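You operate a simulated robot arm through the tools that you are given. There is no shell and no other tool. Be economical: measure what you need, move in short steps, check, and stop when the job is done.

You are at the controls of a simulated robot arm. One attempt, no reset.

## Task
Wake the computer with the mouse, save, press OFF, then switch the monitor and white socket bar off.
Fine: slide the mouse a little forward.
Where things are to end (x, y in the base frame): mouse within 3 cm of [59, 6].
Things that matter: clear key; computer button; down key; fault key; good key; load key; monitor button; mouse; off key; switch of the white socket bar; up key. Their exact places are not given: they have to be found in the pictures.

The check looks at the end state, three seconds after you hand in, the way a careful person would. Anything else that was tipped, shoved, dropped, spilled or broken makes it a failure.

## Robot
A 7-joint arm with a vacuum gripper on a trunk, on a base that drives. Base frame: it is fixed to the floor where the robot stands at the start and does not move with it; the origin is under the middle of the robot, x ahead of it, y to its left, z up. Lengths are in cm, angles in degrees, forces in N, time in s.
With the tool pointing down near the work surface it reaches from about 10 to 62 cm from the robot's upright axis, wherever it stands. Its first joint turns from -115.0 to 115.0 degrees. Places, roughly: clear key [60, -60, 70]; computer button [70, -100, 90]; down key [60, -50, 70]; fault key [60, -50, 70]; good key [70, -50, 70]; load key [70, -60, 70]; monitor button [80, -80, 80]; off key [60, -60, 70]; switch of the white socket bar [60, 10, 80]; up key [70, -50, 70]. Payload 2.55 kg.
Tool frame: the origin (TCP) lies in the middle of the cups' lips, and z points out of the cups. The gripper has 1 cup of 4.4 cm across, covering 4.4 by 4.4 cm (tool x, y); the bellows give 2 cm. With the vacuum on, a cup seals on a smooth face that it is pressed against (1 to 4 N); it does not hold porous or soft things. The pull reaches 55 N.
Orientation is told as [roll, pitch, yaw] about the base's x, y, z axes, in that order, counted from this pose: with the cups facing straight down, the tool's x points along the base's -x, its y along +y and its z along -z.

## Interface
- The arm moves only by the tool arm_command. Its argument "commands" is a list of rows, each an object of numbers (a shift or turn left out is 0, a gripper value left out holds the last): "dx", "dy", "dz": the shift along the tool's x, y, z in cm; "wx", "wy", "wz": the turn, a rotation vector about the tool's x, y, z in degrees; "vacuum": the vacuum: 1 switches it on, 0 off. In form: [{"dx": .., "dy": .., "dz": .., "wx": .., "wy": .., "wz": .., "vacuum": ..}, ...]. A call has 1 to 8 rows; each row is the pose to reach, as a shift and turn from the pose commanded when the call began, along the tool's axes at that moment. Rows are played at 5 a second. More than 5 cm and 8.6 degrees between two rows, or a gripper value outside its range, and nothing of the call is played. A pose out of reach is approached as far as the arm can. The call stops where the force on the tool passes 40 N (or 10 N more than at its start, if that is more) or the arm is blocked; 0.2 s more then pass. The pull builds up within a second once a cup has sealed. Time passes only in rows, and 0.2 s behind the last, so rows that repeat a pose give it time. It gives the time, the measured TCP pose, the force on the tool (base axes) and the pull of the vacuum at its end, in the units of the frame above (readings bear some noise), with the torque about the TCP (base axes, N m) and any sound that the robot's microphone picked up.
- Cameras (640 x 400 px; columns grow to the right, rows downward): "scene" is now at [0.35, 13.71, 179.46]; the picture's right is [-0.55, -0.84, 0.00], its down [-0.69, 0.45, -0.57] and it looks along [0.47, -0.31, -0.82] (base axes); focal length 276 px, centre (320, 200). "wrist" rides on the gripper at [8.1, 0.6, -17.3] in the tool frame; the picture's right is [-0.08, 1.00, 0.00], its down [-0.89, -0.07, -0.45] and it looks along [-0.44, -0.04, 0.90] (tool axes); focal length 256 px, centre (320, 200).
- camera(camera): a new picture of that camera. No time passes.
- raise_lower(by): slides the trunk up (or, below 0, down) by that many cm; the arm and the scene camera ride with it, the base frame stays. It gives what a move gives, with no picture.
- steer(legs): drives the robot by 1 to 6 legs, each [ahead, left, turn to the left] in cm, cm and degrees, along the robot's own axes; the way and the turn of a leg run together, so that a leg with both is an arc; at most 150 cm and 180 degrees a leg. The arm and the cameras ride along, it lands a little off, and it stops where it bumps. It gives what a move gives.
- head_to(pan, tilt): turns the head with the scene camera to pan (to the left, within 155 degrees either way) and tilt (down, from -29 to 69), counted from straight ahead of the robot. It gives what a move gives.
- pixel_to_xyz(camera, pixels): there is no depth. For up to 12 entries [column, row, z] of the newest picture of that camera ("zoom" is the newest enlarged one), the place [x, y] in the base frame at which the ray of that pixel passes the height z, good to about 0.3 cm. No time passes.
- enlarge(camera, box): a new picture of the part [left, top, right, bottom] of that camera's present view, enlarged. No time passes.
- close_job(): hands the job in; it is judged then, once.

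Keep the steps short. Do not move on a guess: measure, check each grasp and each placing, and mend mistakes. In all there are 80 turns and 68 pictures (those below and enlarged ones count). Leave the vacuum off and the arm clear of the work at the hand-in unless told otherwise, and finish with a single line.

The tools are called after "Emit:" by a JSON object that holds its "fn" and its "kwargs". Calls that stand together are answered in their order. arm_command: Moves the arm, as the interface text tells. Its arguments: {"type":"object","properties":{"commands":{"type":"array"}},"required":["commands"]} The other tools are called the same way: raise_lower (by) slides the trunk up or down; steer (legs) drives the base; head_to (pan, tilt) turns the head that bears the scene camera; camera (camera) takes a picture; pixel_to_xyz (camera, pixels) gives the place at which the rays of pixels pass given heights; enlarge (camera, box) takes an enlarged picture of a part of a camera's view; close_job () hands the job in.

At the start:

```text
time: 0.0
tcp_pos: [38.38, -27.03, 112.83]
orientation: [0.0, 0.0, 0.0]
contact_force: [-0.4, -0.7, -0.1]
torque: [0.01, -0.01, 0.0]
pull: 0.1
trunk travel left (down, up): [-90.0, 9.0]
robot x, y, heading: [-0.15, -0.02, 0.2]
head pan, tilt: [-33.3, 55.5]
```

scene: 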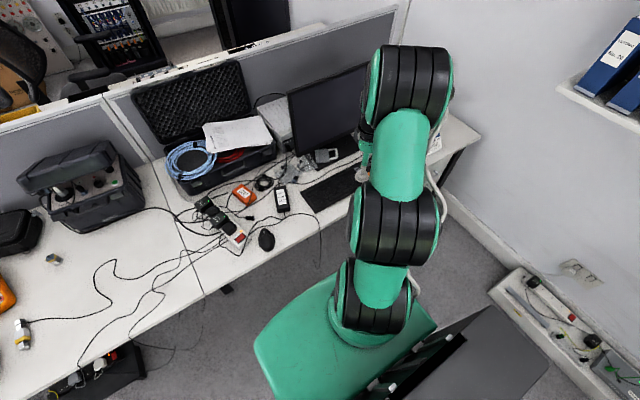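
wrist: 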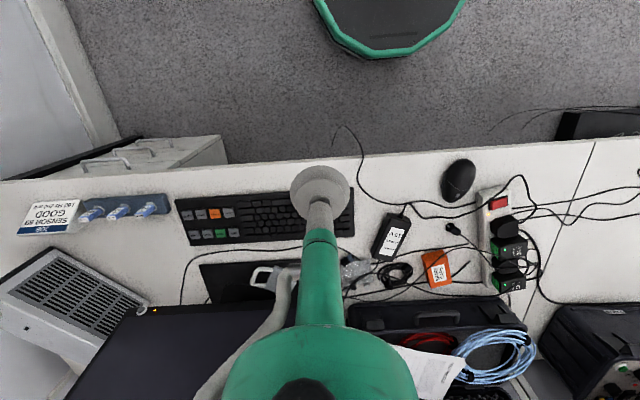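

I see the keyboard with coloured keys at left of the wrist picture (around 215,215), the mouse at (458,180), the socket bar's red switch at (498,203). I enlarge these to read them.

Emit:
{"fn": "enlarge", "kwargs": {"camera": "wrist", "box": [160, 170, 360, 295]}}

Emit:
{"fn": "enlarge", "kwargs": {"camera": "wrist", "box": [0, 180, 240, 330]}}

Emit:
{"fn": "enlarge", "kwargs": {"camera": "wrist", "box": [420, 140, 580, 240]}}

```text
3.20 times, centred on (260, 232) of wrist
```

zoom: 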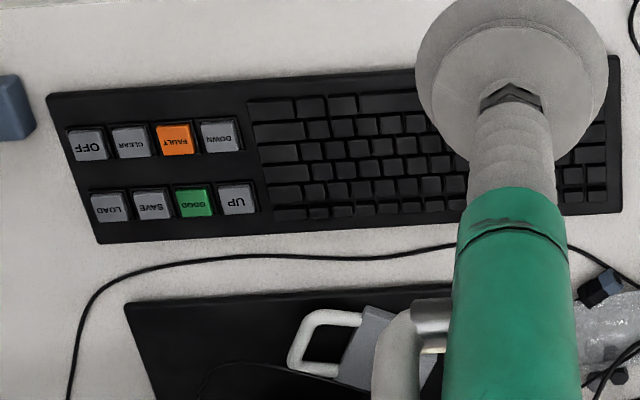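

```text
2.67 times, centred on (120, 255) of wrist
```

zoom: 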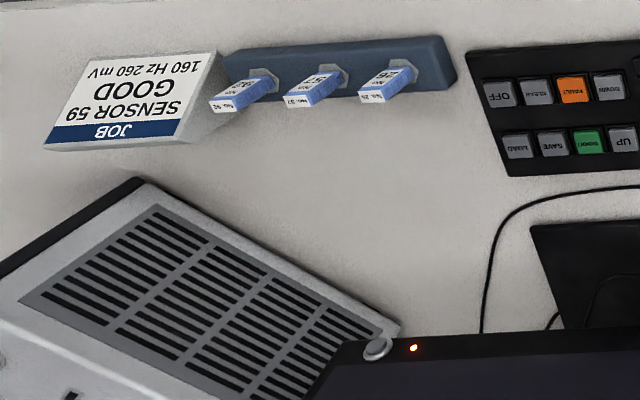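

```text
4.00 times, centred on (500, 190) of wrist
```

zoom: 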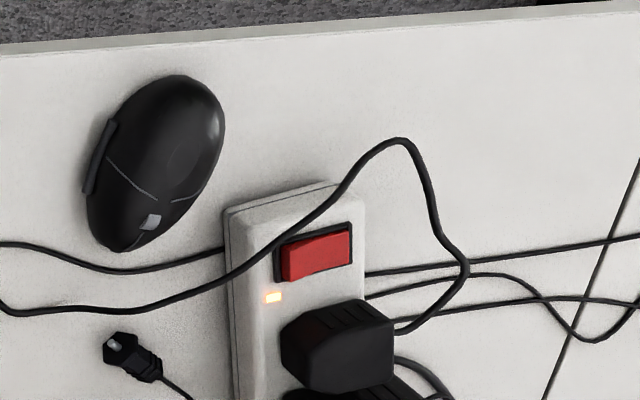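

I read the keys: OFF (187,215), CLEAR (201,214), FAULT (214,213), DOWN (228,212); LOAD (194,235), SAVE (207,234), GOOD (220,233), UP (234,232). Measuring places at assumed heights 74–76.

Emit:
{"fn": "pixel_to_xyz", "kwargs": {"camera": "wrist", "pixels": [[187.5, 215, 72], [187.5, 215, 76], [201, 214.5, 74], [207, 234, 72], [207, 234, 76], [458, 180, 74], [458, 180, 78], [499, 203, 74], [499, 203, 78], [141, 310.5, 85], [141, 310.5, 95], [155, 310.5, 100]]}}

Emit:
{"fn": "enlarge", "kwargs": {"camera": "scene", "box": [180, 120, 340, 270]}}

```text
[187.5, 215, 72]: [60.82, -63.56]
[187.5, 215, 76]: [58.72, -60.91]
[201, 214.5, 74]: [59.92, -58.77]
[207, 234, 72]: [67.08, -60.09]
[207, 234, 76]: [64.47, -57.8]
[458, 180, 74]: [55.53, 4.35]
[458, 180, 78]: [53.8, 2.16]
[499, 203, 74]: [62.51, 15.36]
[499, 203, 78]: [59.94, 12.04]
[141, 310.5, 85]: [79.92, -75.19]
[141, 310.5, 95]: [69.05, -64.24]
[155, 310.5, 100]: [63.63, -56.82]
```

```text
2.67 times, centred on (260, 195) of scene
```

zoom: 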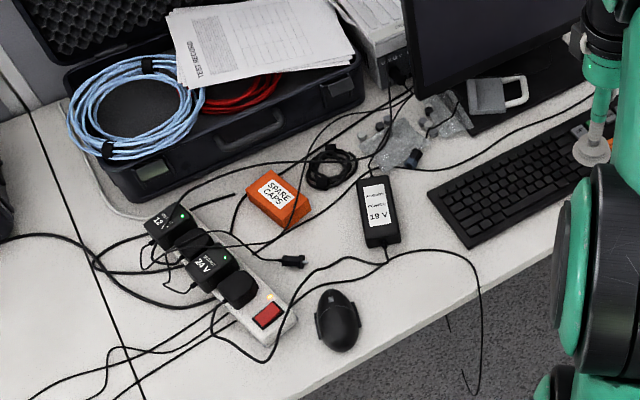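

Triangulating heights using the second camera: switch at scene (240.5,237.4), mouse (266.5,240), keyboard near-left corner (315.5,213), wrist (353,188).

Emit:
{"fn": "pixel_to_xyz", "kwargs": {"camera": "scene", "pixels": [[240.5, 237.4, 72], [240.5, 237.4, 78], [266.5, 240, 72], [266.5, 240, 78], [315.5, 213, 70], [315.5, 213, 76]]}}

Emit:
{"fn": "pixel_to_xyz", "kwargs": {"camera": "wrist", "pixels": [[499.3, 203, 72], [499.3, 203, 78], [458, 180, 72], [458, 180, 78], [353, 188, 70], [353, 188, 76]]}}

```text
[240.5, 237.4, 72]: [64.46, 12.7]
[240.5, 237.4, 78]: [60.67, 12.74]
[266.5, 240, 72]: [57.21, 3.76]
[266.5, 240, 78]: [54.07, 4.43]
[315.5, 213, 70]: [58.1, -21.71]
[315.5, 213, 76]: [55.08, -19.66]
```

```text
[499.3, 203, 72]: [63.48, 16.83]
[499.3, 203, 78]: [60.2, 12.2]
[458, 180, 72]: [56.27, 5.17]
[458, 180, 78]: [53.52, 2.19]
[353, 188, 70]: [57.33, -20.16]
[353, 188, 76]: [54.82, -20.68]
```

Results: switch ≈(60.8, 12.7, 77.3), mouse ≈(55.6, 4.1, 74.3), keyboard top ≈74. Next: move at height over the mouse.

Emit:
{"fn": "arm_command", "kwargs": {"commands": [{"dx": -2.2, "dy": 3.9}, {"dx": -4.3, "dy": 7.8}, {"dx": -6.5, "dy": 11.7}, {"dx": -8.6, "dy": 15.6}, {"dx": -10.8, "dy": 19.5}, {"dx": -12.9, "dy": 23.4}, {"dx": -15, "dy": 27.2}, {"dx": -17.2, "dy": 31.1}]}}

Emit:
{"fn": "camera", "kwargs": {"camera": "wrist"}}

Emit:
{"fn": "camera", "kwargs": {"camera": "scene"}}

```text
time: 1.8
tcp_pos: [55.64, 4.56, 113.09]
orientation: [-0.1, 0.0, 0.0]
contact_force: [0.6, -0.2, 0.0]
torque: [-0.04, 0.04, 0.0]
pull: 0.0
trunk travel left (down, up): [-90.0, 9.0]
robot x, y, heading: [-0.02, 0.43, -0.4]
head pan, tilt: [-33.3, 55.5]
```

```text
61 pictures are left
```

wrist: 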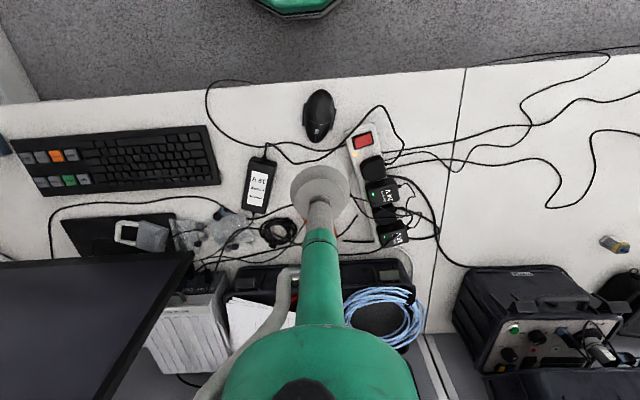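

```text
60 pictures are left
```

scene: 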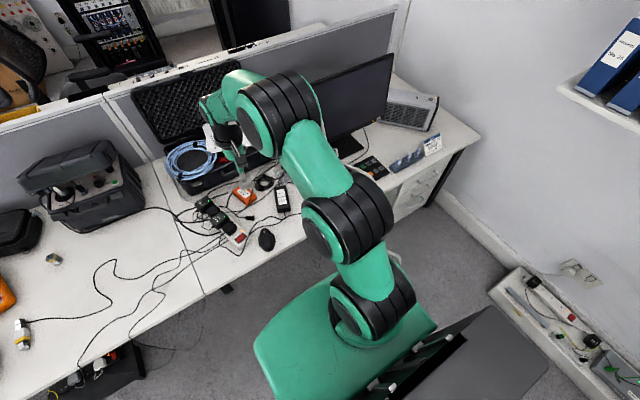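

The mouse sits at wrist (319,116). Measuring it and the switch (363,141) and edge from this view.

Emit:
{"fn": "pixel_to_xyz", "kwargs": {"camera": "wrist", "pixels": [[319, 116, 72], [319, 116, 75], [319, 92, 72], [319, 142, 72], [363, 141, 76], [363, 141, 78], [207, 125, 74], [345, 76, 72]]}}

Emit:
{"fn": "enlarge", "kwargs": {"camera": "wrist", "box": [270, 70, 430, 170]}}

```text
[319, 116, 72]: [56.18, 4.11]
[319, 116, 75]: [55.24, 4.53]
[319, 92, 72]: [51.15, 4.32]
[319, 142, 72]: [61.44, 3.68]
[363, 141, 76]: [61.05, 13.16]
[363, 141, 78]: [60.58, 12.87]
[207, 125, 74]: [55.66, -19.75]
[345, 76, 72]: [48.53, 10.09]
```

```text
4.00 times, centred on (350, 120) of wrist
```

zoom: 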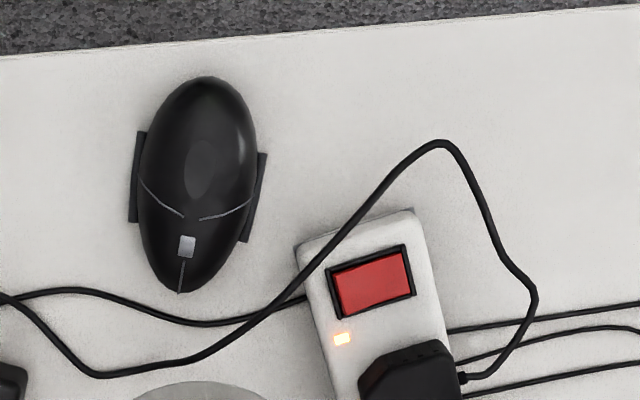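

Mouse centre ≈(55.5,4.3), right under the cup. I lower the trunk 34 cm to hover above it.

Emit:
{"fn": "raise_lower", "kwargs": {"by": -34}}

Emit:
{"fn": "camera", "kwargs": {"camera": "wrist"}}

Emit:
{"fn": "camera", "kwargs": {"camera": "scene"}}

```text
time: 5.1
tcp_pos: [55.45, 4.24, 79.2]
orientation: [0.0, 0.0, 0.0]
contact_force: [-0.2, -0.6, -0.1]
torque: [0.01, 0.0, 0.02]
pull: 0.0
trunk travel left (down, up): [-56.0, 43.0]
robot x, y, heading: [0.14, -0.24, -0.1]
head pan, tilt: [-33.3, 55.5]
```

```text
58 pictures are left
```

wrist: 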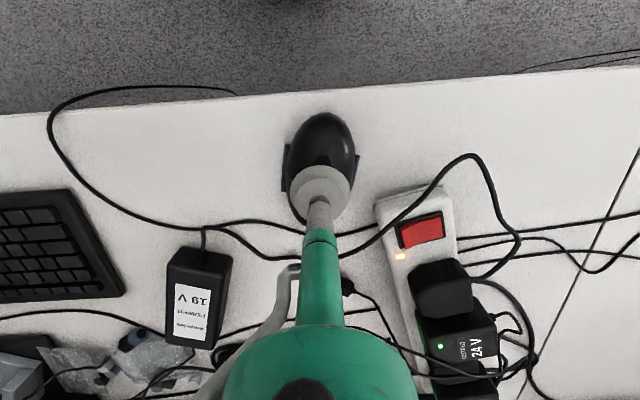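

```text
57 pictures are left
```

scene: 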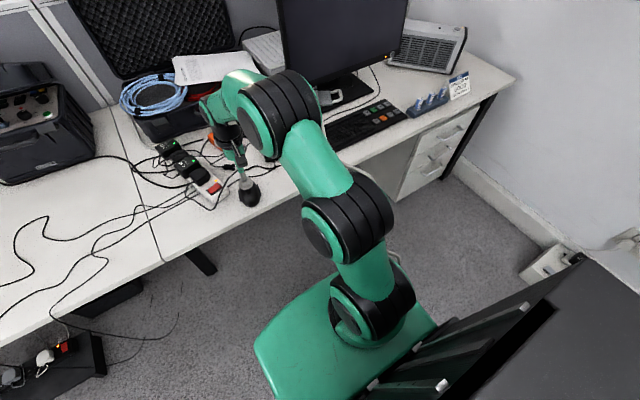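

The cup is about over the mouse's middle. Descend with vacuum on, in small steps.

Emit:
{"fn": "arm_command", "kwargs": {"commands": [{"dz": 1, "vacuum": 1}, {"dz": 2}, {"dz": 2.5}, {"dz": 3}, {"dz": 3}]}}

```text
time: 6.3
tcp_pos: [55.59, 4.31, 76.56]
orientation: [0.0, -0.5, 0.0]
contact_force: [3.7, -1.8, 15.0]
torque: [0.0, 0.66, 0.06]
pull: 55.2
trunk travel left (down, up): [-56.0, 43.0]
robot x, y, heading: [0.23, 0.14, 0.2]
head pan, tilt: [-33.3, 55.5]
```

Sealed (pull 55 N). Ease the press by 0.4 cm and slide forward 3.2 cm and 0.7 cm left.

Emit:
{"fn": "arm_command", "kwargs": {"commands": [{"dz": -0.4}, {"dz": -0.4, "dx": -0.8, "dy": 0.2}, {"dz": -0.4, "dx": -1.6, "dy": 0.4}, {"dz": -0.4, "dx": -2.4, "dy": 0.6}, {"dz": -0.4, "dx": -3.2, "dy": 0.7}, {"dz": -0.4, "dx": -3.2, "dy": 0.7}]}}

Emit:
{"fn": "camera", "kwargs": {"camera": "wrist"}}

```text
time: 7.7
tcp_pos: [58.69, 5.09, 76.53]
orientation: [0.1, 0.1, 0.0]
contact_force: [0.3, 0.3, 0.8]
torque: [-0.03, 0.03, 0.02]
pull: 55.1
trunk travel left (down, up): [-56.0, 43.0]
robot x, y, heading: [-0.31, 0.17, -0.2]
head pan, tilt: [-33.3, 55.5]
```

```text
56 pictures are left
```

wrist: 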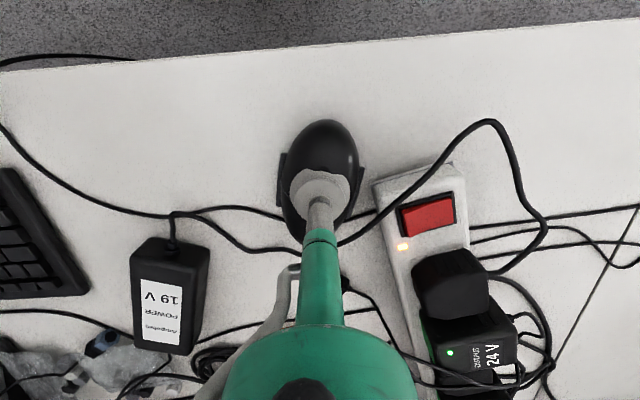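

The mouse moved along. Release the vacuum, wait, and rise.

Emit:
{"fn": "arm_command", "kwargs": {"commands": [{"vacuum": 0}, {}, {}, {}, {"dz": -1}, {"dz": -3}, {"dz": -6}, {"dz": -10}]}}

Emit:
{"fn": "camera", "kwargs": {"camera": "wrist"}}

Emit:
{"fn": "camera", "kwargs": {"camera": "scene"}}

```text
time: 9.5
tcp_pos: [55.47, 4.79, 82.86]
orientation: [0.1, -1.5, -0.1]
contact_force: [-0.4, -0.9, -0.6]
torque: [0.02, 0.01, 0.02]
pull: 0.1
out of reach, approached as far as the arm can: row 6, 7, 8
trunk travel left (down, up): [-56.0, 43.0]
robot x, y, heading: [0.1, -0.11, 0.2]
head pan, tilt: [-33.3, 55.5]
```

```text
55 pictures are left
```

wrist: 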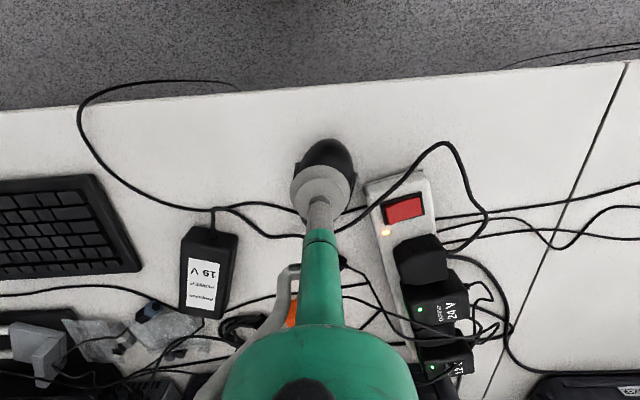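

```text
54 pictures are left
```

scene: 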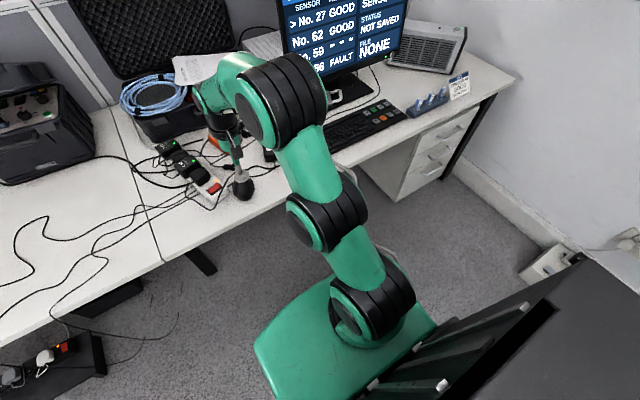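

The screen woke: it shows a sensor list with status NOT SAVED. I read it and the card closely.

Emit:
{"fn": "enlarge", "kwargs": {"camera": "scene", "box": [270, 0, 430, 100]}}

Emit:
{"fn": "enlarge", "kwargs": {"camera": "scene", "box": [340, 50, 500, 150]}}

```text
4.00 times, centred on (350, 50) of scene
```

zoom: 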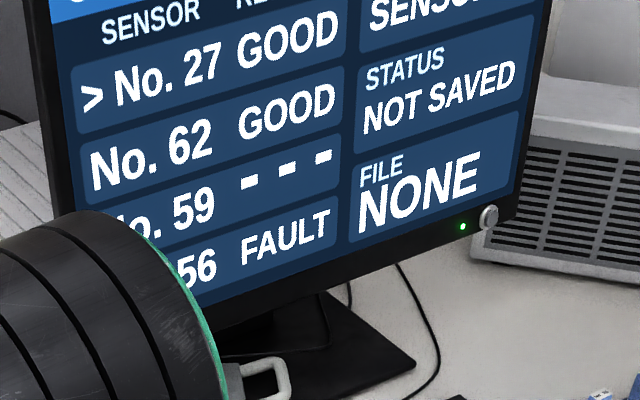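

```text
4.00 times, centred on (420, 100) of scene
```

zoom: 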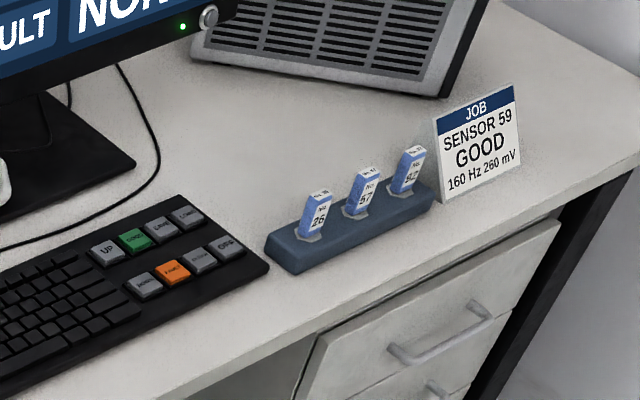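

Tilt the head up a bit and pan to see the full screen.

Emit:
{"fn": "head_to", "kwargs": {"pan": -38, "tilt": 42}}

Emit:
{"fn": "camera", "kwargs": {"camera": "scene"}}

Emit:
{"fn": "enlarge", "kwargs": {"camera": "scene", "box": [200, 20, 400, 170]}}

```text
time: 10.3
tcp_pos: [55.47, 4.62, 82.8]
orientation: [0.0, -1.5, 0.0]
contact_force: [0.3, 0.8, 0.0]
torque: [-0.02, -0.03, -0.01]
pull: 0.1
trunk travel left (down, up): [-56.0, 43.0]
robot x, y, heading: [0.15, 0.41, 0.1]
head pan, tilt: [-38.0, 42.0]
```

```text
51 pictures are left
```

scene: 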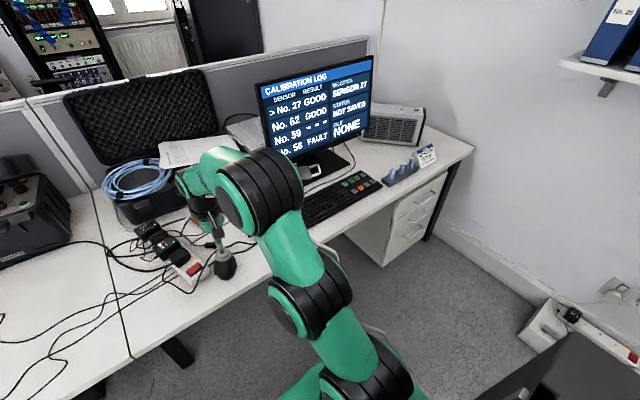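

```text
2.67 times, centred on (300, 95) of scene
```

zoom: 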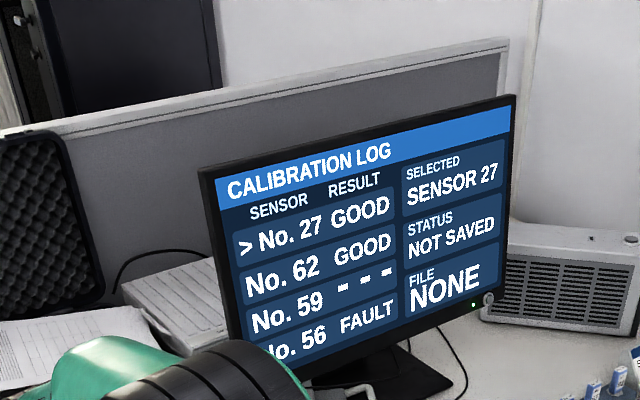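

The screen shows the log, NOT SAVED. Mouse was the wake trigger. I follow the request literally: save, then OFF. To reach the keys I must drive right; I first lift the trunk and look right for obstacles (a dark tall thing lower right).

Emit:
{"fn": "raise_lower", "kwargs": {"by": 25}}

Emit:
{"fn": "head_to", "kwargs": {"pan": -80, "tilt": 50}}

Emit:
{"fn": "camera", "kwargs": {"camera": "scene"}}

Emit:
{"fn": "camera", "kwargs": {"camera": "wrist"}}

```text
time: 12.9
tcp_pos: [55.65, 4.74, 107.77]
orientation: [0.1, -1.5, -0.1]
contact_force: [0.0, -0.4, 0.5]
torque: [0.03, 0.01, 0.01]
pull: 0.2
trunk travel left (down, up): [-81.0, 18.0]
robot x, y, heading: [0.02, -0.27, -0.3]
head pan, tilt: [-38.0, 42.0]
```

```text
time: 14.0
tcp_pos: [55.41, 4.82, 107.88]
orientation: [0.1, -1.5, 0.0]
contact_force: [-0.7, -0.1, -0.9]
torque: [0.01, 0.01, -0.03]
pull: 0.1
trunk travel left (down, up): [-81.0, 18.0]
robot x, y, heading: [-0.05, -0.23, -0.1]
head pan, tilt: [-80.0, 50.0]
```

```text
49 pictures are left
```

scene: 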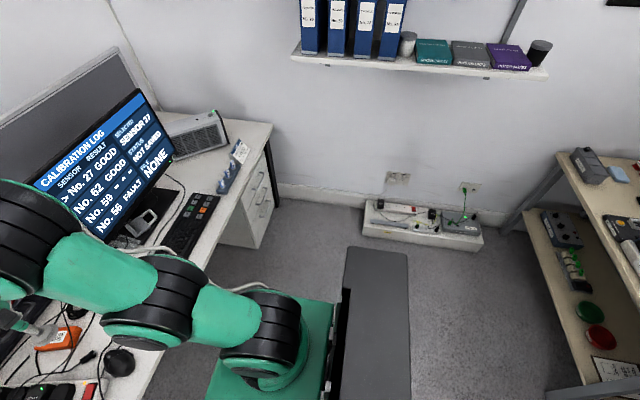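

```text
48 pictures are left
```

wrist: 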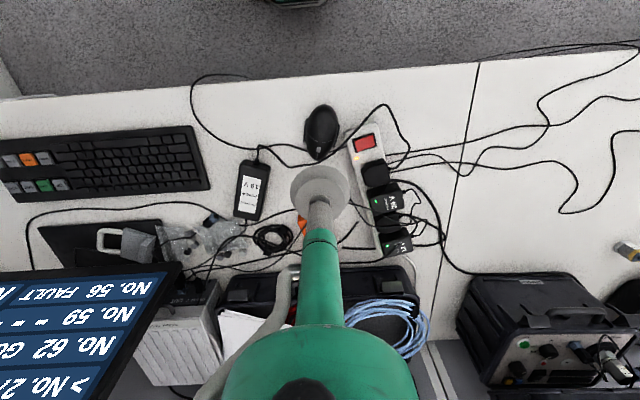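

A dark flat-topped thing stands right next to the base. Look more steeply at it.

Emit:
{"fn": "head_to", "kwargs": {"pan": -95, "tilt": 69}}

Emit:
{"fn": "camera", "kwargs": {"camera": "scene"}}

Emit:
{"fn": "pixel_to_xyz", "kwargs": {"camera": "wrist", "pixels": [[300, 5, 0], [300, 5, 20], [320, 105, 72], [320, 158, 72], [365, 142, 77.4]]}}

```text
time: 14.8
tcp_pos: [55.48, 4.8, 107.99]
orientation: [0.1, -1.5, 0.0]
contact_force: [0.5, 0.1, -0.2]
torque: [-0.02, -0.02, -0.01]
pull: 0.1
trunk travel left (down, up): [-81.0, 18.0]
robot x, y, heading: [0.26, -0.16, 0.3]
head pan, tilt: [-95.0, 68.8]
```

```text
47 pictures are left
```

scene: 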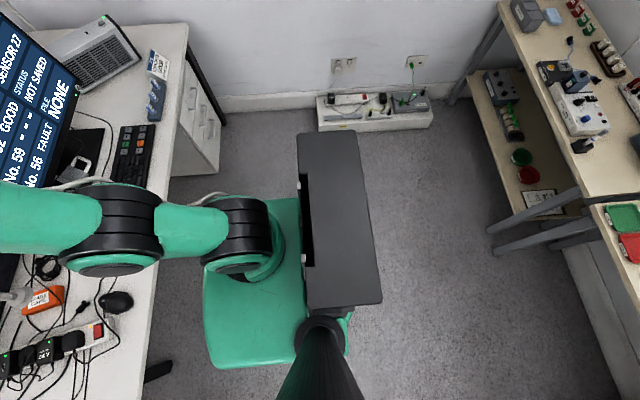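

```text
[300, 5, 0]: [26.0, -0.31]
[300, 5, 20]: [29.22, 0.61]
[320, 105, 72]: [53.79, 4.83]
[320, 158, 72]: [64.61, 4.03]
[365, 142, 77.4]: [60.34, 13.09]
```

That's the robot's own torso; floor to the right is free. Mouse centre now ≈(59.2,4.4): good. Retract the arm 18 cm, then drive 8 ahead, 55 right.

Emit:
{"fn": "arm_command", "kwargs": {"commands": [{"dx": 4.5}, {"dx": 9}, {"dx": 13.5}, {"dx": 18, "wy": 1.5}]}}

Emit:
{"fn": "steer", "kwargs": {"legs": [[0, -55, 0], [8, 0, 0]]}}

Emit:
{"fn": "camera", "kwargs": {"camera": "wrist"}}

```text
time: 15.8
tcp_pos: [37.21, 4.84, 107.3]
orientation: [0.3, 0.0, 0.0]
contact_force: [0.5, 0.8, 0.4]
torque: [0.01, -0.03, 0.06]
pull: 0.0
trunk travel left (down, up): [-81.0, 18.0]
robot x, y, heading: [0.18, 0.24, -0.3]
head pan, tilt: [-95.0, 68.8]
```

```text
time: 19.6
tcp_pos: [45.56, -50.86, 107.21]
orientation: [0.2, 0.0, 0.2]
contact_force: [0.8, -0.6, -0.4]
torque: [0.03, 0.04, 0.03]
pull: 0.1
trunk travel left (down, up): [-81.0, 18.0]
robot x, y, heading: [8.13, -55.53, 0.1]
head pan, tilt: [-95.0, 68.8]
```

```text
46 pictures are left
```

wrist: 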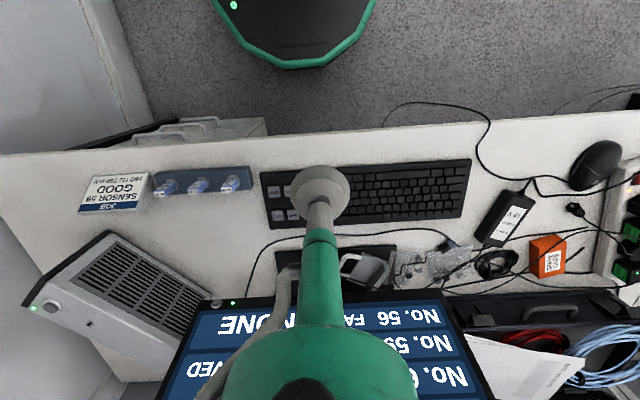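

Enlarge the key block around (290,200).

Emit:
{"fn": "enlarge", "kwargs": {"camera": "wrist", "box": [250, 155, 330, 235]}}

Emit:
{"fn": "pixel_to_xyz", "kwargs": {"camera": "wrist", "pixels": [[275, 191, 74], [279, 215, 74], [292, 214, 74], [275, 191, 75], [279, 215, 75], [217, 303, 80], [217, 303, 85], [50, 307, 90]]}}

```text
5.00 times, centred on (290, 195) of wrist
```

zoom: 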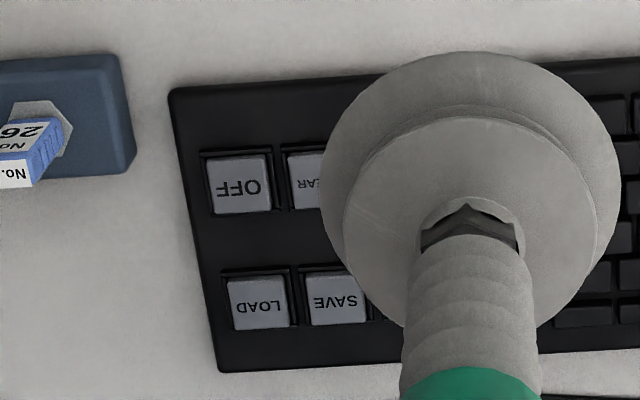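

```text
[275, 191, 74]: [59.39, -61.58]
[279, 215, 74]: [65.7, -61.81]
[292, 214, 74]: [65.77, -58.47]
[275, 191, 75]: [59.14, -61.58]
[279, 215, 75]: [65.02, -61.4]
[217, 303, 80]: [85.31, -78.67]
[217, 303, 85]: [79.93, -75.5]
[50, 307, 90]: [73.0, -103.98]
```

Key pitch ≈3.9 cm, keys ≈3.1 wide; SAVE ≈(65.6,-58.4), OFF ≈(59.2,-61.8). The cup barely fits one key, so I'll press with a tilted lip. First drive 6 cm closer, then move forward tilted.

Emit:
{"fn": "steer", "kwargs": {"legs": [[6, 0, 0]]}}

Emit:
{"fn": "arm_command", "kwargs": {"commands": [{"dx": -3.8, "dy": -1.8, "wy": -5}, {"dx": -7.6, "dy": -3.6, "wy": -10}, {"dx": -11.4, "dy": -5.4, "wy": -15}, {"dx": -15.4, "dy": -7.3, "wy": -20}]}}

Emit:
{"fn": "head_to", "kwargs": {"pan": -20, "tilt": 58}}

Emit:
{"fn": "camera", "kwargs": {"camera": "scene"}}

Emit:
{"fn": "camera", "kwargs": {"camera": "wrist"}}

```text
time: 20.6
tcp_pos: [51.54, -50.85, 107.17]
orientation: [0.2, 0.2, 0.0]
contact_force: [0.0, -0.8, -1.2]
torque: [0.04, 0.07, 0.0]
pull: 0.1
trunk travel left (down, up): [-81.0, 18.0]
robot x, y, heading: [14.3, -55.74, -0.1]
head pan, tilt: [-95.0, 68.8]
```

```text
time: 21.6
tcp_pos: [66.88, -58.33, 107.21]
orientation: [0.2, -20.1, 0.1]
contact_force: [0.9, -0.1, 0.3]
torque: [0.01, 0.03, -0.01]
pull: 0.0
trunk travel left (down, up): [-81.0, 18.0]
robot x, y, heading: [13.69, -55.75, 0.1]
head pan, tilt: [-95.0, 68.8]
```

```text
time: 23.1
tcp_pos: [66.77, -58.24, 107.28]
orientation: [0.1, -20.0, 0.1]
contact_force: [0.0, 0.1, -0.3]
torque: [0.04, -0.02, -0.02]
pull: 0.1
trunk travel left (down, up): [-81.0, 18.0]
robot x, y, heading: [14.1, -55.78, 0.1]
head pan, tilt: [-20.0, 58.0]
```

```text
44 pictures are left
```

scene: 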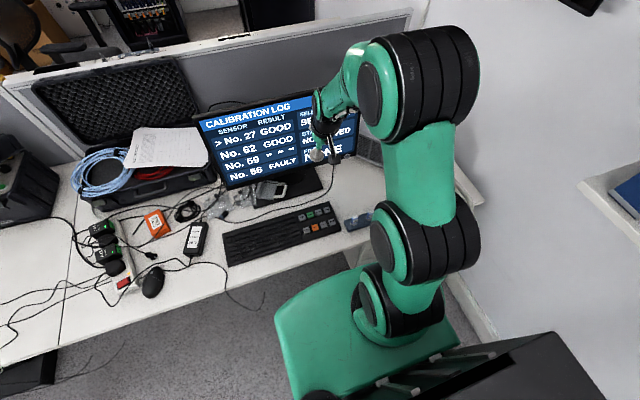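

```text
43 pictures are left
```

wrist: 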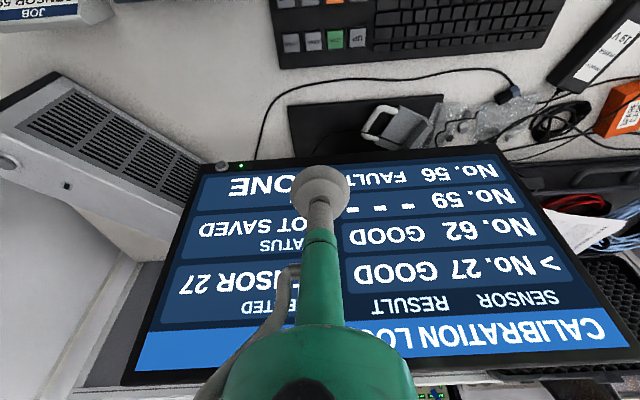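

The monitor is near the cup; get the monitor button (222,166), the monitor's lower edge and the key positions from here.

Emit:
{"fn": "pixel_to_xyz", "kwargs": {"camera": "wrist", "pixels": [[222, 166, 80], [222, 166, 85], [222, 166, 90], [314, 41, 74], [314, 41, 75], [335, 39, 75], [503, 150, 85], [503, 150, 80]]}}

Emit:
{"fn": "enlarge", "kwargs": {"camera": "wrist", "box": [190, 0, 390, 125]}}

Emit:
{"fn": "enlarge", "kwargs": {"camera": "scene", "box": [220, 120, 380, 270]}}

```text
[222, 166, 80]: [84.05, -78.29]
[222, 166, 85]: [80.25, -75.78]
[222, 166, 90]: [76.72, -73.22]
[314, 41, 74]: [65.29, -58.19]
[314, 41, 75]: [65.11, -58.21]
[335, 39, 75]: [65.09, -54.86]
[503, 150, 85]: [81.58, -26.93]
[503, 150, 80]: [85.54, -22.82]
```

```text
3.20 times, centred on (290, 62) of wrist
```

zoom: 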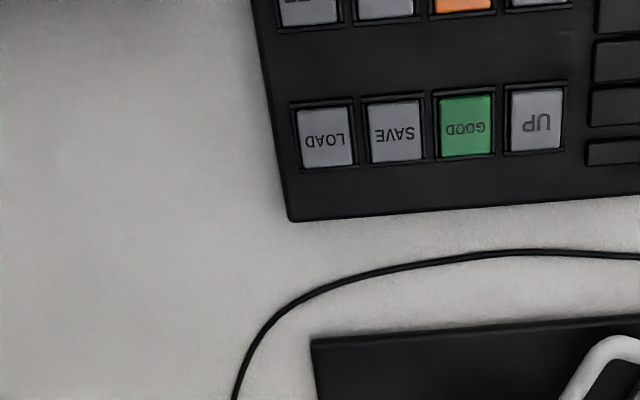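

```text
2.67 times, centred on (300, 195) of scene
```

zoom: 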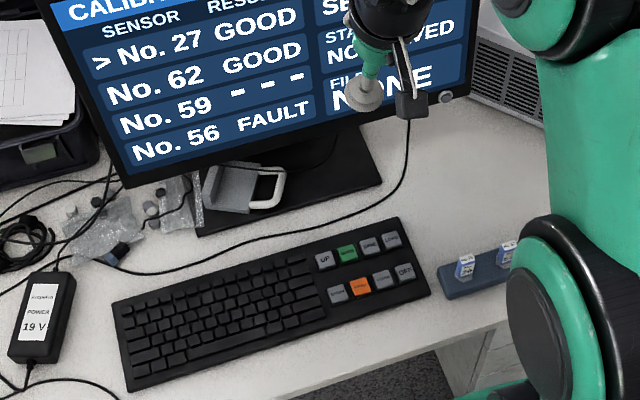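

Use the scene view to triangulate the button (347.2,156.4) and SAVE (318.4,210.7).

Emit:
{"fn": "pixel_to_xyz", "kwargs": {"camera": "scene", "pixels": [[347.2, 156.4, 80], [347.2, 156.4, 85], [347.2, 156.4, 90], [318.4, 210.7, 74], [318.4, 210.7, 76], [331.5, 223, 74], [331.5, 223, 76]]}}

Emit:
{"fn": "pixel_to_xyz", "kwargs": {"camera": "wrist", "pixels": [[313.4, 40.3, 72], [313.4, 40.3, 74], [313.4, 40.3, 76]]}}

```text
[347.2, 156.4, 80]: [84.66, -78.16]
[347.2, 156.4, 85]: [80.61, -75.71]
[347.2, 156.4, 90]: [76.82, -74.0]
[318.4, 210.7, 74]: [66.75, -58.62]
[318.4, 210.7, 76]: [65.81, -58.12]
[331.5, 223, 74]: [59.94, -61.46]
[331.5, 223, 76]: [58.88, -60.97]
```

```text
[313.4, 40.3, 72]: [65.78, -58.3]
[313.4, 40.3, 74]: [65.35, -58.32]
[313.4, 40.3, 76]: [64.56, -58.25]
```

SAVE ≈(65.5,-58.3,75). Lower trunk 28 cm to hover.

Emit:
{"fn": "raise_lower", "kwargs": {"by": -28}}

Emit:
{"fn": "camera", "kwargs": {"camera": "wrist"}}

Emit:
{"fn": "camera", "kwargs": {"camera": "scene"}}

```text
time: 25.9
tcp_pos: [66.99, -58.27, 79.36]
orientation: [0.2, -20.0, 0.1]
contact_force: [-0.2, 0.0, -0.3]
torque: [0.02, -0.02, 0.03]
pull: 0.0
trunk travel left (down, up): [-53.0, 46.0]
robot x, y, heading: [13.83, -55.67, 0.1]
head pan, tilt: [-20.0, 58.0]
```

```text
40 pictures are left
```

wrist: 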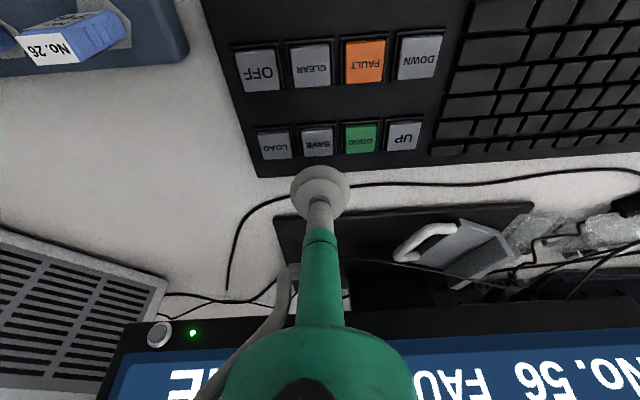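

```text
39 pictures are left
```

scene: 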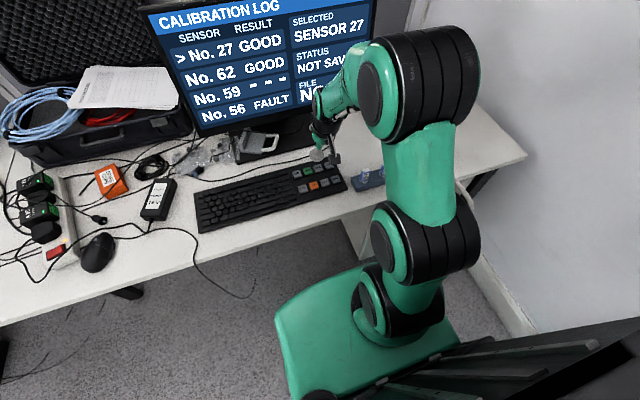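

Now well resolved: SAVE (317,142), OFF (258,70), monitor button (159,335). Measure.

Emit:
{"fn": "pixel_to_xyz", "kwargs": {"camera": "wrist", "pixels": [[317, 142, 73], [317, 142, 75], [317, 129, 75], [317, 156, 75], [298, 142, 75], [335, 142, 75], [258, 70, 75], [274, 145, 75], [159, 335, 80], [159, 335, 85], [159, 335, 82], [258, 70, 73]]}}

```text
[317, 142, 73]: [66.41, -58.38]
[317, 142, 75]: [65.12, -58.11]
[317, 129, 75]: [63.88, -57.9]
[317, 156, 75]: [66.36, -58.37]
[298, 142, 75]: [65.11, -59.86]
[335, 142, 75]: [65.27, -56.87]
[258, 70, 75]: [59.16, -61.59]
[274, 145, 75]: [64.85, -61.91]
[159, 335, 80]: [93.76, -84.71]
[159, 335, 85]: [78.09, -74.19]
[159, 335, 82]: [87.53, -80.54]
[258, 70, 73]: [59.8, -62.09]
```

Lip is 2.07 cm behind the TCP and 0.75 below, so it lands at about x=64.9 on SAVE. Descend straight down in small steps.

Emit:
{"fn": "arm_command", "kwargs": {"commands": [{"dx": 0.51, "dz": 1.41}, {"dx": 0.86, "dz": 2.35}, {"dx": 1.03, "dz": 2.82}, {"dx": 1.13, "dz": 3.1}, {"dx": 1.23, "dz": 3.38}, {"dx": 1.3, "dz": 3.57}]}}

Emit:
{"fn": "camera", "kwargs": {"camera": "wrist"}}

```text
time: 27.3
tcp_pos: [66.8, -58.21, 75.34]
orientation: [0.1, -20.1, 0.1]
contact_force: [0.2, -1.2, 1.0]
torque: [0.0, 0.02, 0.0]
pull: 0.1
trunk travel left (down, up): [-53.0, 46.0]
robot x, y, heading: [14.1, -55.7, 0.1]
head pan, tilt: [-20.0, 58.0]
heard: click
```

```text
38 pictures are left
```

wrist: 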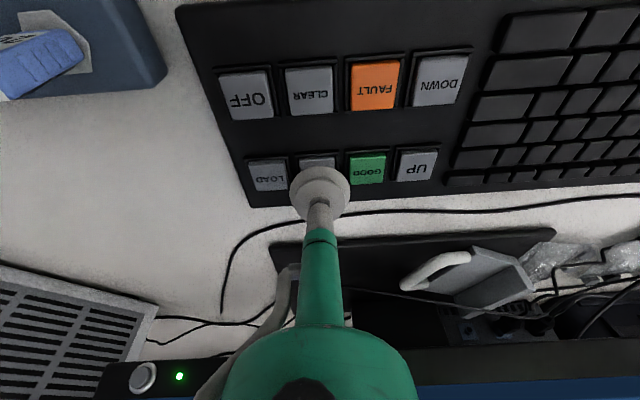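

A click was heard. Look at the screen before lifting.

Emit:
{"fn": "enlarge", "kwargs": {"camera": "scene", "box": [140, 0, 380, 150]}}

```text
2.67 times, centred on (260, 75) of scene
```

zoom: 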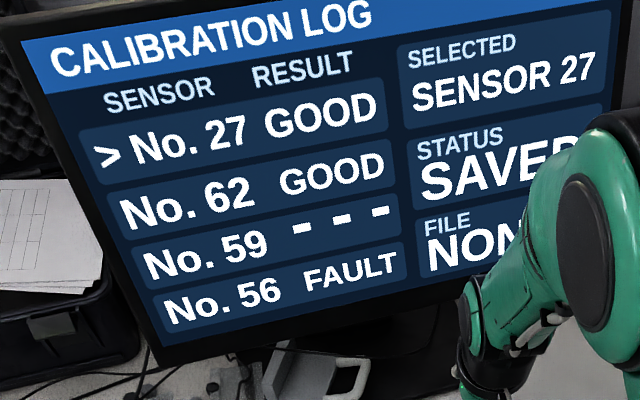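

Status SAVED. Lift 4 cm and move to above OFF (shift -5.8 x, -3.7 y).

Emit:
{"fn": "arm_command", "kwargs": {"commands": [{"dx": -0.7, "dz": -1.88}, {"dx": -1.37, "dz": -3.76}, {"dx": 1.38, "dz": -4.75, "dy": -1.85}, {"dx": 4.1, "dz": -5.75, "dy": -3.7}, {"dx": 4.1, "dz": -5.75, "dy": -3.7}]}}

Emit:
{"fn": "camera", "kwargs": {"camera": "wrist"}}

```text
time: 28.5
tcp_pos: [60.84, -62.03, 79.36]
orientation: [0.1, -20.1, 0.1]
contact_force: [-0.1, 0.3, -0.2]
torque: [-0.01, 0.0, 0.01]
pull: 0.0
trunk travel left (down, up): [-53.0, 46.0]
robot x, y, heading: [13.77, -55.89, 0.2]
head pan, tilt: [-20.0, 58.0]
```

```text
36 pictures are left
```

wrist: 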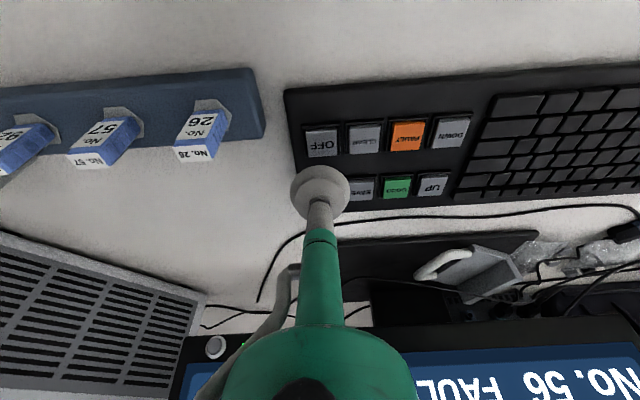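

OFF at (322,143), the same relation as SAVE had. Descend the same way.

Emit:
{"fn": "arm_command", "kwargs": {"commands": [{"dx": 0.51, "dz": 1.41, "dy": 0.15}, {"dx": 0.86, "dz": 2.35, "dy": 0.15}, {"dx": 1.03, "dz": 2.82, "dy": 0.15}, {"dx": 1.13, "dz": 3.1, "dy": 0.15}, {"dx": 1.23, "dz": 3.38, "dy": 0.15}, {"dx": 1.3, "dz": 3.57, "dy": 0.15}]}}

Emit:
{"fn": "camera", "kwargs": {"camera": "scene"}}

```text
time: 29.9
tcp_pos: [60.94, -61.7, 75.6]
orientation: [0.1, -20.0, 0.1]
contact_force: [0.4, -0.2, 0.1]
torque: [0.02, -0.03, 0.02]
pull: 0.1
trunk travel left (down, up): [-53.0, 46.0]
robot x, y, heading: [13.8, -55.55, 0.4]
head pan, tilt: [-20.0, 58.0]
```

```text
35 pictures are left
```

scene: 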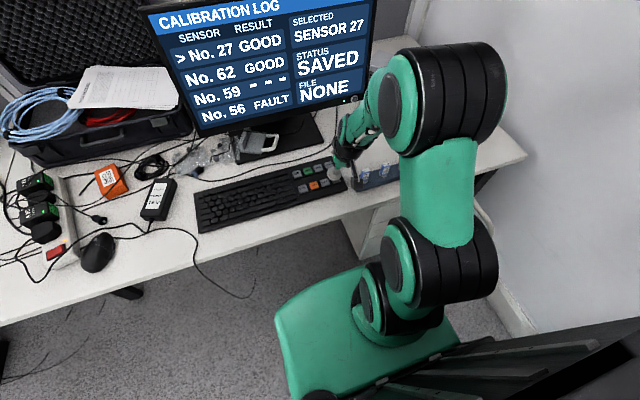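

No click yet (front row sits a little lower). Go on down in 0.2 cm steps.

Emit:
{"fn": "arm_command", "kwargs": {"commands": [{"dx": 0.07, "dz": 0.19}, {"dx": 0.14, "dz": 0.38}, {"dx": 0.2, "dz": 0.56}, {"dx": 0.2, "dz": 0.56}]}}

Emit:
{"fn": "camera", "kwargs": {"camera": "scene"}}

```text
time: 30.9
tcp_pos: [61.05, -61.77, 75.2]
orientation: [0.1, -20.0, 0.1]
contact_force: [1.5, 0.2, 1.5]
torque: [0.01, 0.06, -0.03]
pull: 0.0
trunk travel left (down, up): [-53.0, 46.0]
robot x, y, heading: [13.76, -55.5, 0.3]
head pan, tilt: [-20.0, 58.0]
heard: click
```

```text
34 pictures are left
```

scene: 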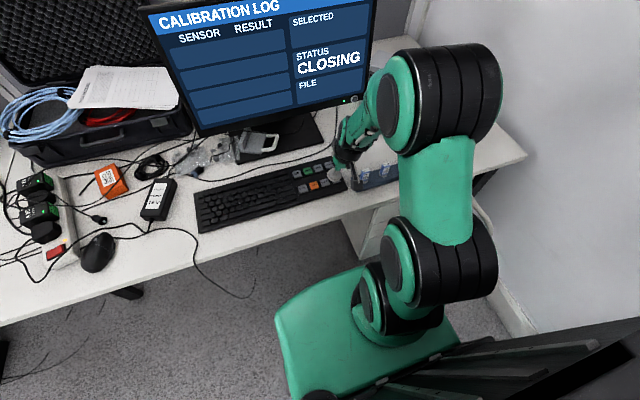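

"CLOSING" shows. Lift off the key and raise the trunk 12 cm while it shuts down.

Emit:
{"fn": "arm_command", "kwargs": {"commands": [{"dx": -0.7, "dz": -1.88}, {"dx": -1.37, "dz": -3.76}]}}

Emit:
{"fn": "raise_lower", "kwargs": {"by": 14}}

Emit:
{"fn": "arm_command", "kwargs": {"commands": [{"wy": -7}, {"wy": -14}, {"wy": -21}, {"wy": -28}, {"wy": -35}, {"wy": -40}]}}

Emit:
{"fn": "camera", "kwargs": {"camera": "scene"}}

Emit:
{"fn": "camera", "kwargs": {"camera": "wrist"}}

```text
time: 31.5
tcp_pos: [61.01, -61.85, 78.96]
orientation: [0.1, -20.1, 0.1]
contact_force: [-0.2, 0.5, -0.8]
torque: [0.0, 0.02, 0.03]
pull: 0.1
trunk travel left (down, up): [-53.0, 46.0]
robot x, y, heading: [14.35, -55.96, 0.0]
head pan, tilt: [-20.0, 58.0]
```

```text
time: 33.2
tcp_pos: [61.05, -61.83, 93.06]
orientation: [0.1, -20.1, 0.1]
contact_force: [-0.1, 0.4, 0.6]
torque: [-0.05, 0.03, 0.02]
pull: 0.0
trunk travel left (down, up): [-67.0, 32.0]
robot x, y, heading: [14.02, -55.84, 0.1]
head pan, tilt: [-20.0, 58.0]
```

```text
time: 34.6
tcp_pos: [61.15, -61.98, 93.14]
orientation: [1.4, -59.9, -0.8]
contact_force: [-0.4, 1.0, 0.8]
torque: [0.05, 0.0, 0.03]
pull: 0.1
out of reach, approached as far as the arm can: row 3, 4
trunk travel left (down, up): [-67.0, 32.0]
robot x, y, heading: [14.03, -56.01, 0.3]
head pan, tilt: [-20.0, 58.0]
```

```text
33 pictures are left
```

scene: 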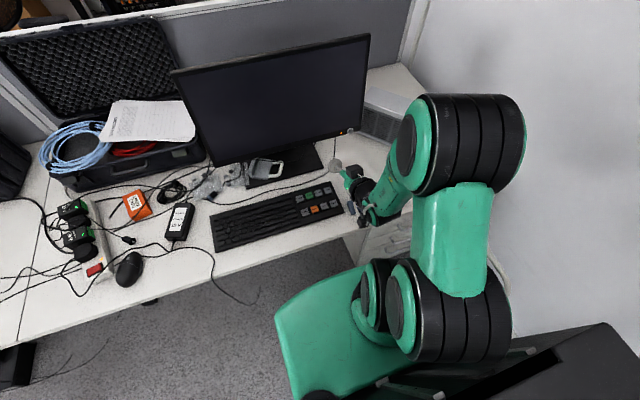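

```text
32 pictures are left
```

wrist: 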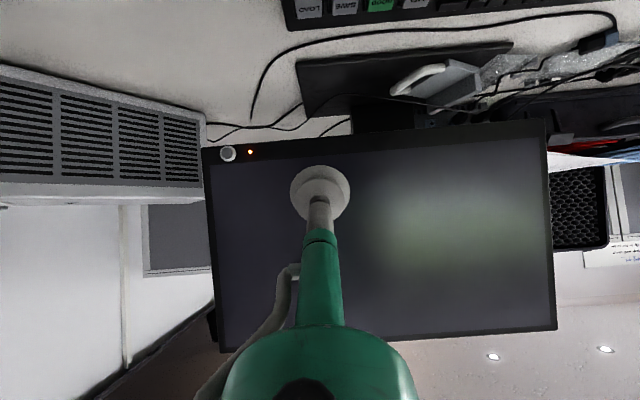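

Computer is down; monitor LED is orange standby. Button at wrist (228,154). Triangulate with this new view and check the scene.

Emit:
{"fn": "pixel_to_xyz", "kwargs": {"camera": "wrist", "pixels": [[228, 154, 82], [228, 154, 84], [228, 154, 86], [212, 150, 84], [540, 125, 84]]}}

Emit:
{"fn": "enlarge", "kwargs": {"camera": "wrist", "box": [190, 110, 350, 210]}}

Emit:
{"fn": "enlarge", "kwargs": {"camera": "scene", "box": [300, 90, 420, 165]}}

```text
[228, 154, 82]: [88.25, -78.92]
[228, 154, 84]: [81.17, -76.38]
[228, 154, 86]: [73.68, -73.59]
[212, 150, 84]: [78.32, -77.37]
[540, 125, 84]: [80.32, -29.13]
```

```text
4.00 times, centred on (270, 160) of wrist
```

zoom: 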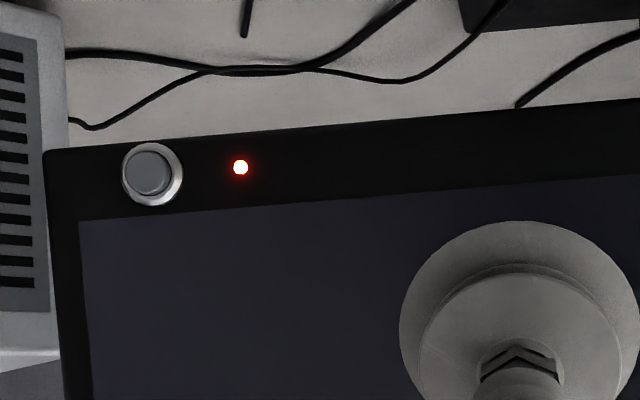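

```text
5.33 times, centred on (360, 128) of scene
```

zoom: 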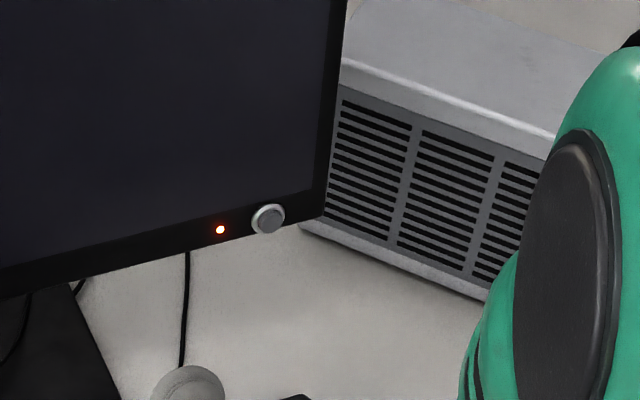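

Button ≈(81,-76.3,84). Upper cup lip at 60° tilt sits 1.1 ahead, 1.9 above the TCP. Stage 4.5 cm in front of it: shift (14.3,-14.3,-11).

Emit:
{"fn": "arm_command", "kwargs": {"commands": [{"dx": 0.4, "dy": -2.4, "dz": 3}, {"dx": 0.8, "dy": -4.8, "dz": 6}, {"dx": 1.2, "dy": -7.2, "dz": 9}, {"dx": 1.6, "dy": -9.6, "dz": 12}, {"dx": 2, "dy": -12, "dz": 15}, {"dx": 2.35, "dy": -14.3, "dz": 17.9}, {"dx": 2.35, "dy": -14.3, "dz": 17.9}]}}

Emit:
{"fn": "camera", "kwargs": {"camera": "wrist"}}

Emit:
{"fn": "camera", "kwargs": {"camera": "scene"}}

```text
time: 36.2
tcp_pos: [75.24, -76.15, 82.04]
orientation: [0.3, -60.0, -0.1]
contact_force: [-0.1, 0.3, 0.3]
torque: [0.06, -0.04, 0.03]
pull: 0.1
trunk travel left (down, up): [-67.0, 32.0]
robot x, y, heading: [14.01, -55.72, 0.1]
head pan, tilt: [-20.0, 58.0]
```

```text
29 pictures are left
```

wrist: 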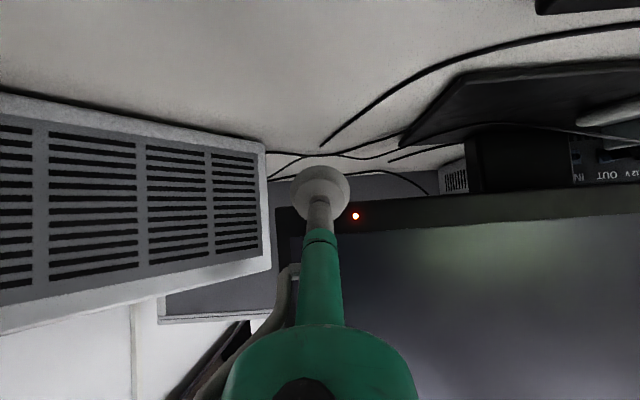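

```text
28 pictures are left
```

scene: 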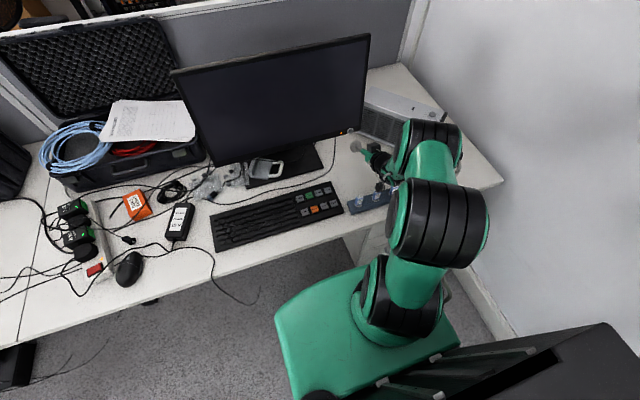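

Check computer's near corner clearance, wrist (265,150) and (268,262).

Emit:
{"fn": "pixel_to_xyz", "kwargs": {"camera": "wrist", "pixels": [[265, 150, 74], [265, 150, 76], [268, 262, 90], [356, 216, 84], [356, 216, 83.5]]}}

Emit:
{"fn": "arm_command", "kwargs": {"commands": [{"dx": -0.75, "dz": 1.3}, {"dx": -1.5, "dz": 2.6}, {"dx": -1.9, "dz": 3.29}]}}

Emit:
{"fn": "enlarge", "kwargs": {"camera": "scene", "box": [320, 100, 400, 175]}}

Emit:
{"fn": "enlarge", "kwargs": {"camera": "wrist", "box": [240, 130, 400, 230]}}

```text
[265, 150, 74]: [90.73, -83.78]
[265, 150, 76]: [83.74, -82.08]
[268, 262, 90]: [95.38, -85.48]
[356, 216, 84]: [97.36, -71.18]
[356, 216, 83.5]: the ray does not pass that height
```

```text
time: 37.0
tcp_pos: [79.28, -76.09, 82.09]
orientation: [0.4, -60.0, -0.2]
contact_force: [-0.2, 0.0, 0.3]
torque: [-0.02, -0.01, -0.01]
pull: 0.0
trunk travel left (down, up): [-67.0, 32.0]
robot x, y, heading: [14.07, -55.73, -0.0]
head pan, tilt: [-20.0, 58.0]
```

```text
5.33 times, centred on (360, 138) of scene
```

zoom: 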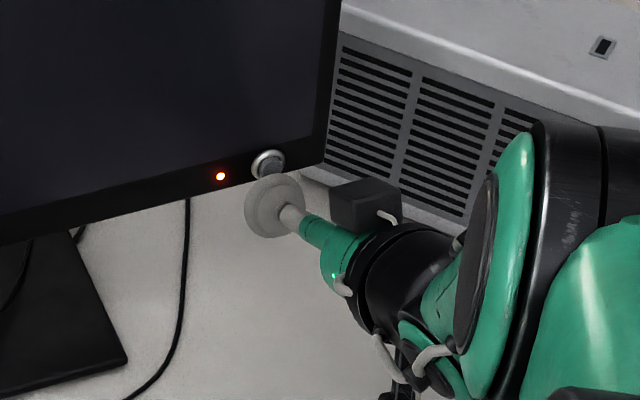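

```text
4.00 times, centred on (320, 180) of wrist
```

zoom: 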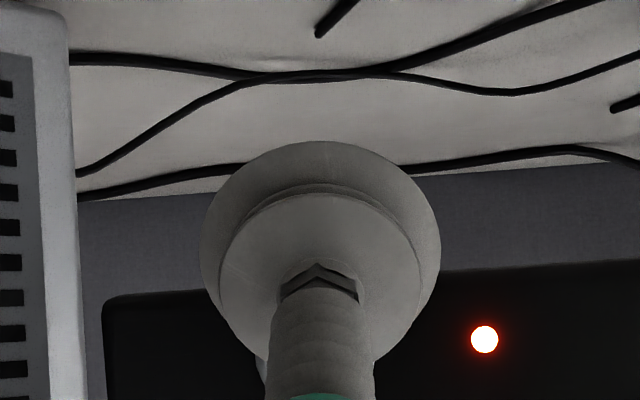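

Lip is aligned with the button (button centre about column 315 under the stalk). Push forward in 0.3 cm steps.

Emit:
{"fn": "arm_command", "kwargs": {"commands": [{"dx": -0.15, "dz": 0.26}, {"dx": -0.3, "dz": 0.52}, {"dx": -0.45, "dz": 0.78}, {"dx": -0.6, "dz": 1.04}]}}

Emit:
{"fn": "enlarge", "kwargs": {"camera": "scene", "box": [320, 100, 400, 175]}}

```text
time: 38.0
tcp_pos: [80.36, -76.19, 82.14]
orientation: [0.5, -60.0, -0.2]
contact_force: [-2.6, -0.3, 0.0]
torque: [-0.01, -0.04, 0.04]
pull: 0.0
trunk travel left (down, up): [-67.0, 32.0]
robot x, y, heading: [14.09, -55.59, -0.0]
head pan, tilt: [-20.0, 58.0]
heard: click
```

```text
5.33 times, centred on (360, 138) of scene
```

zoom: 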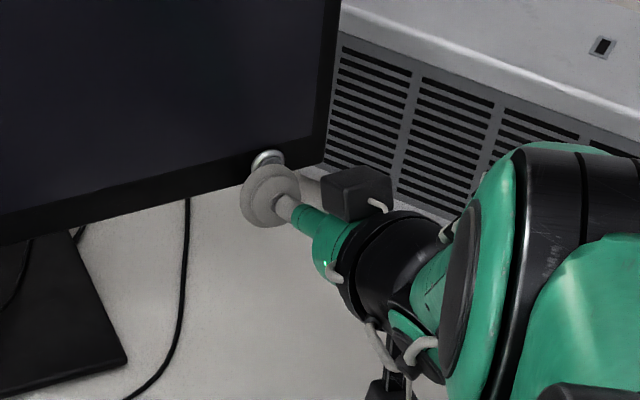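

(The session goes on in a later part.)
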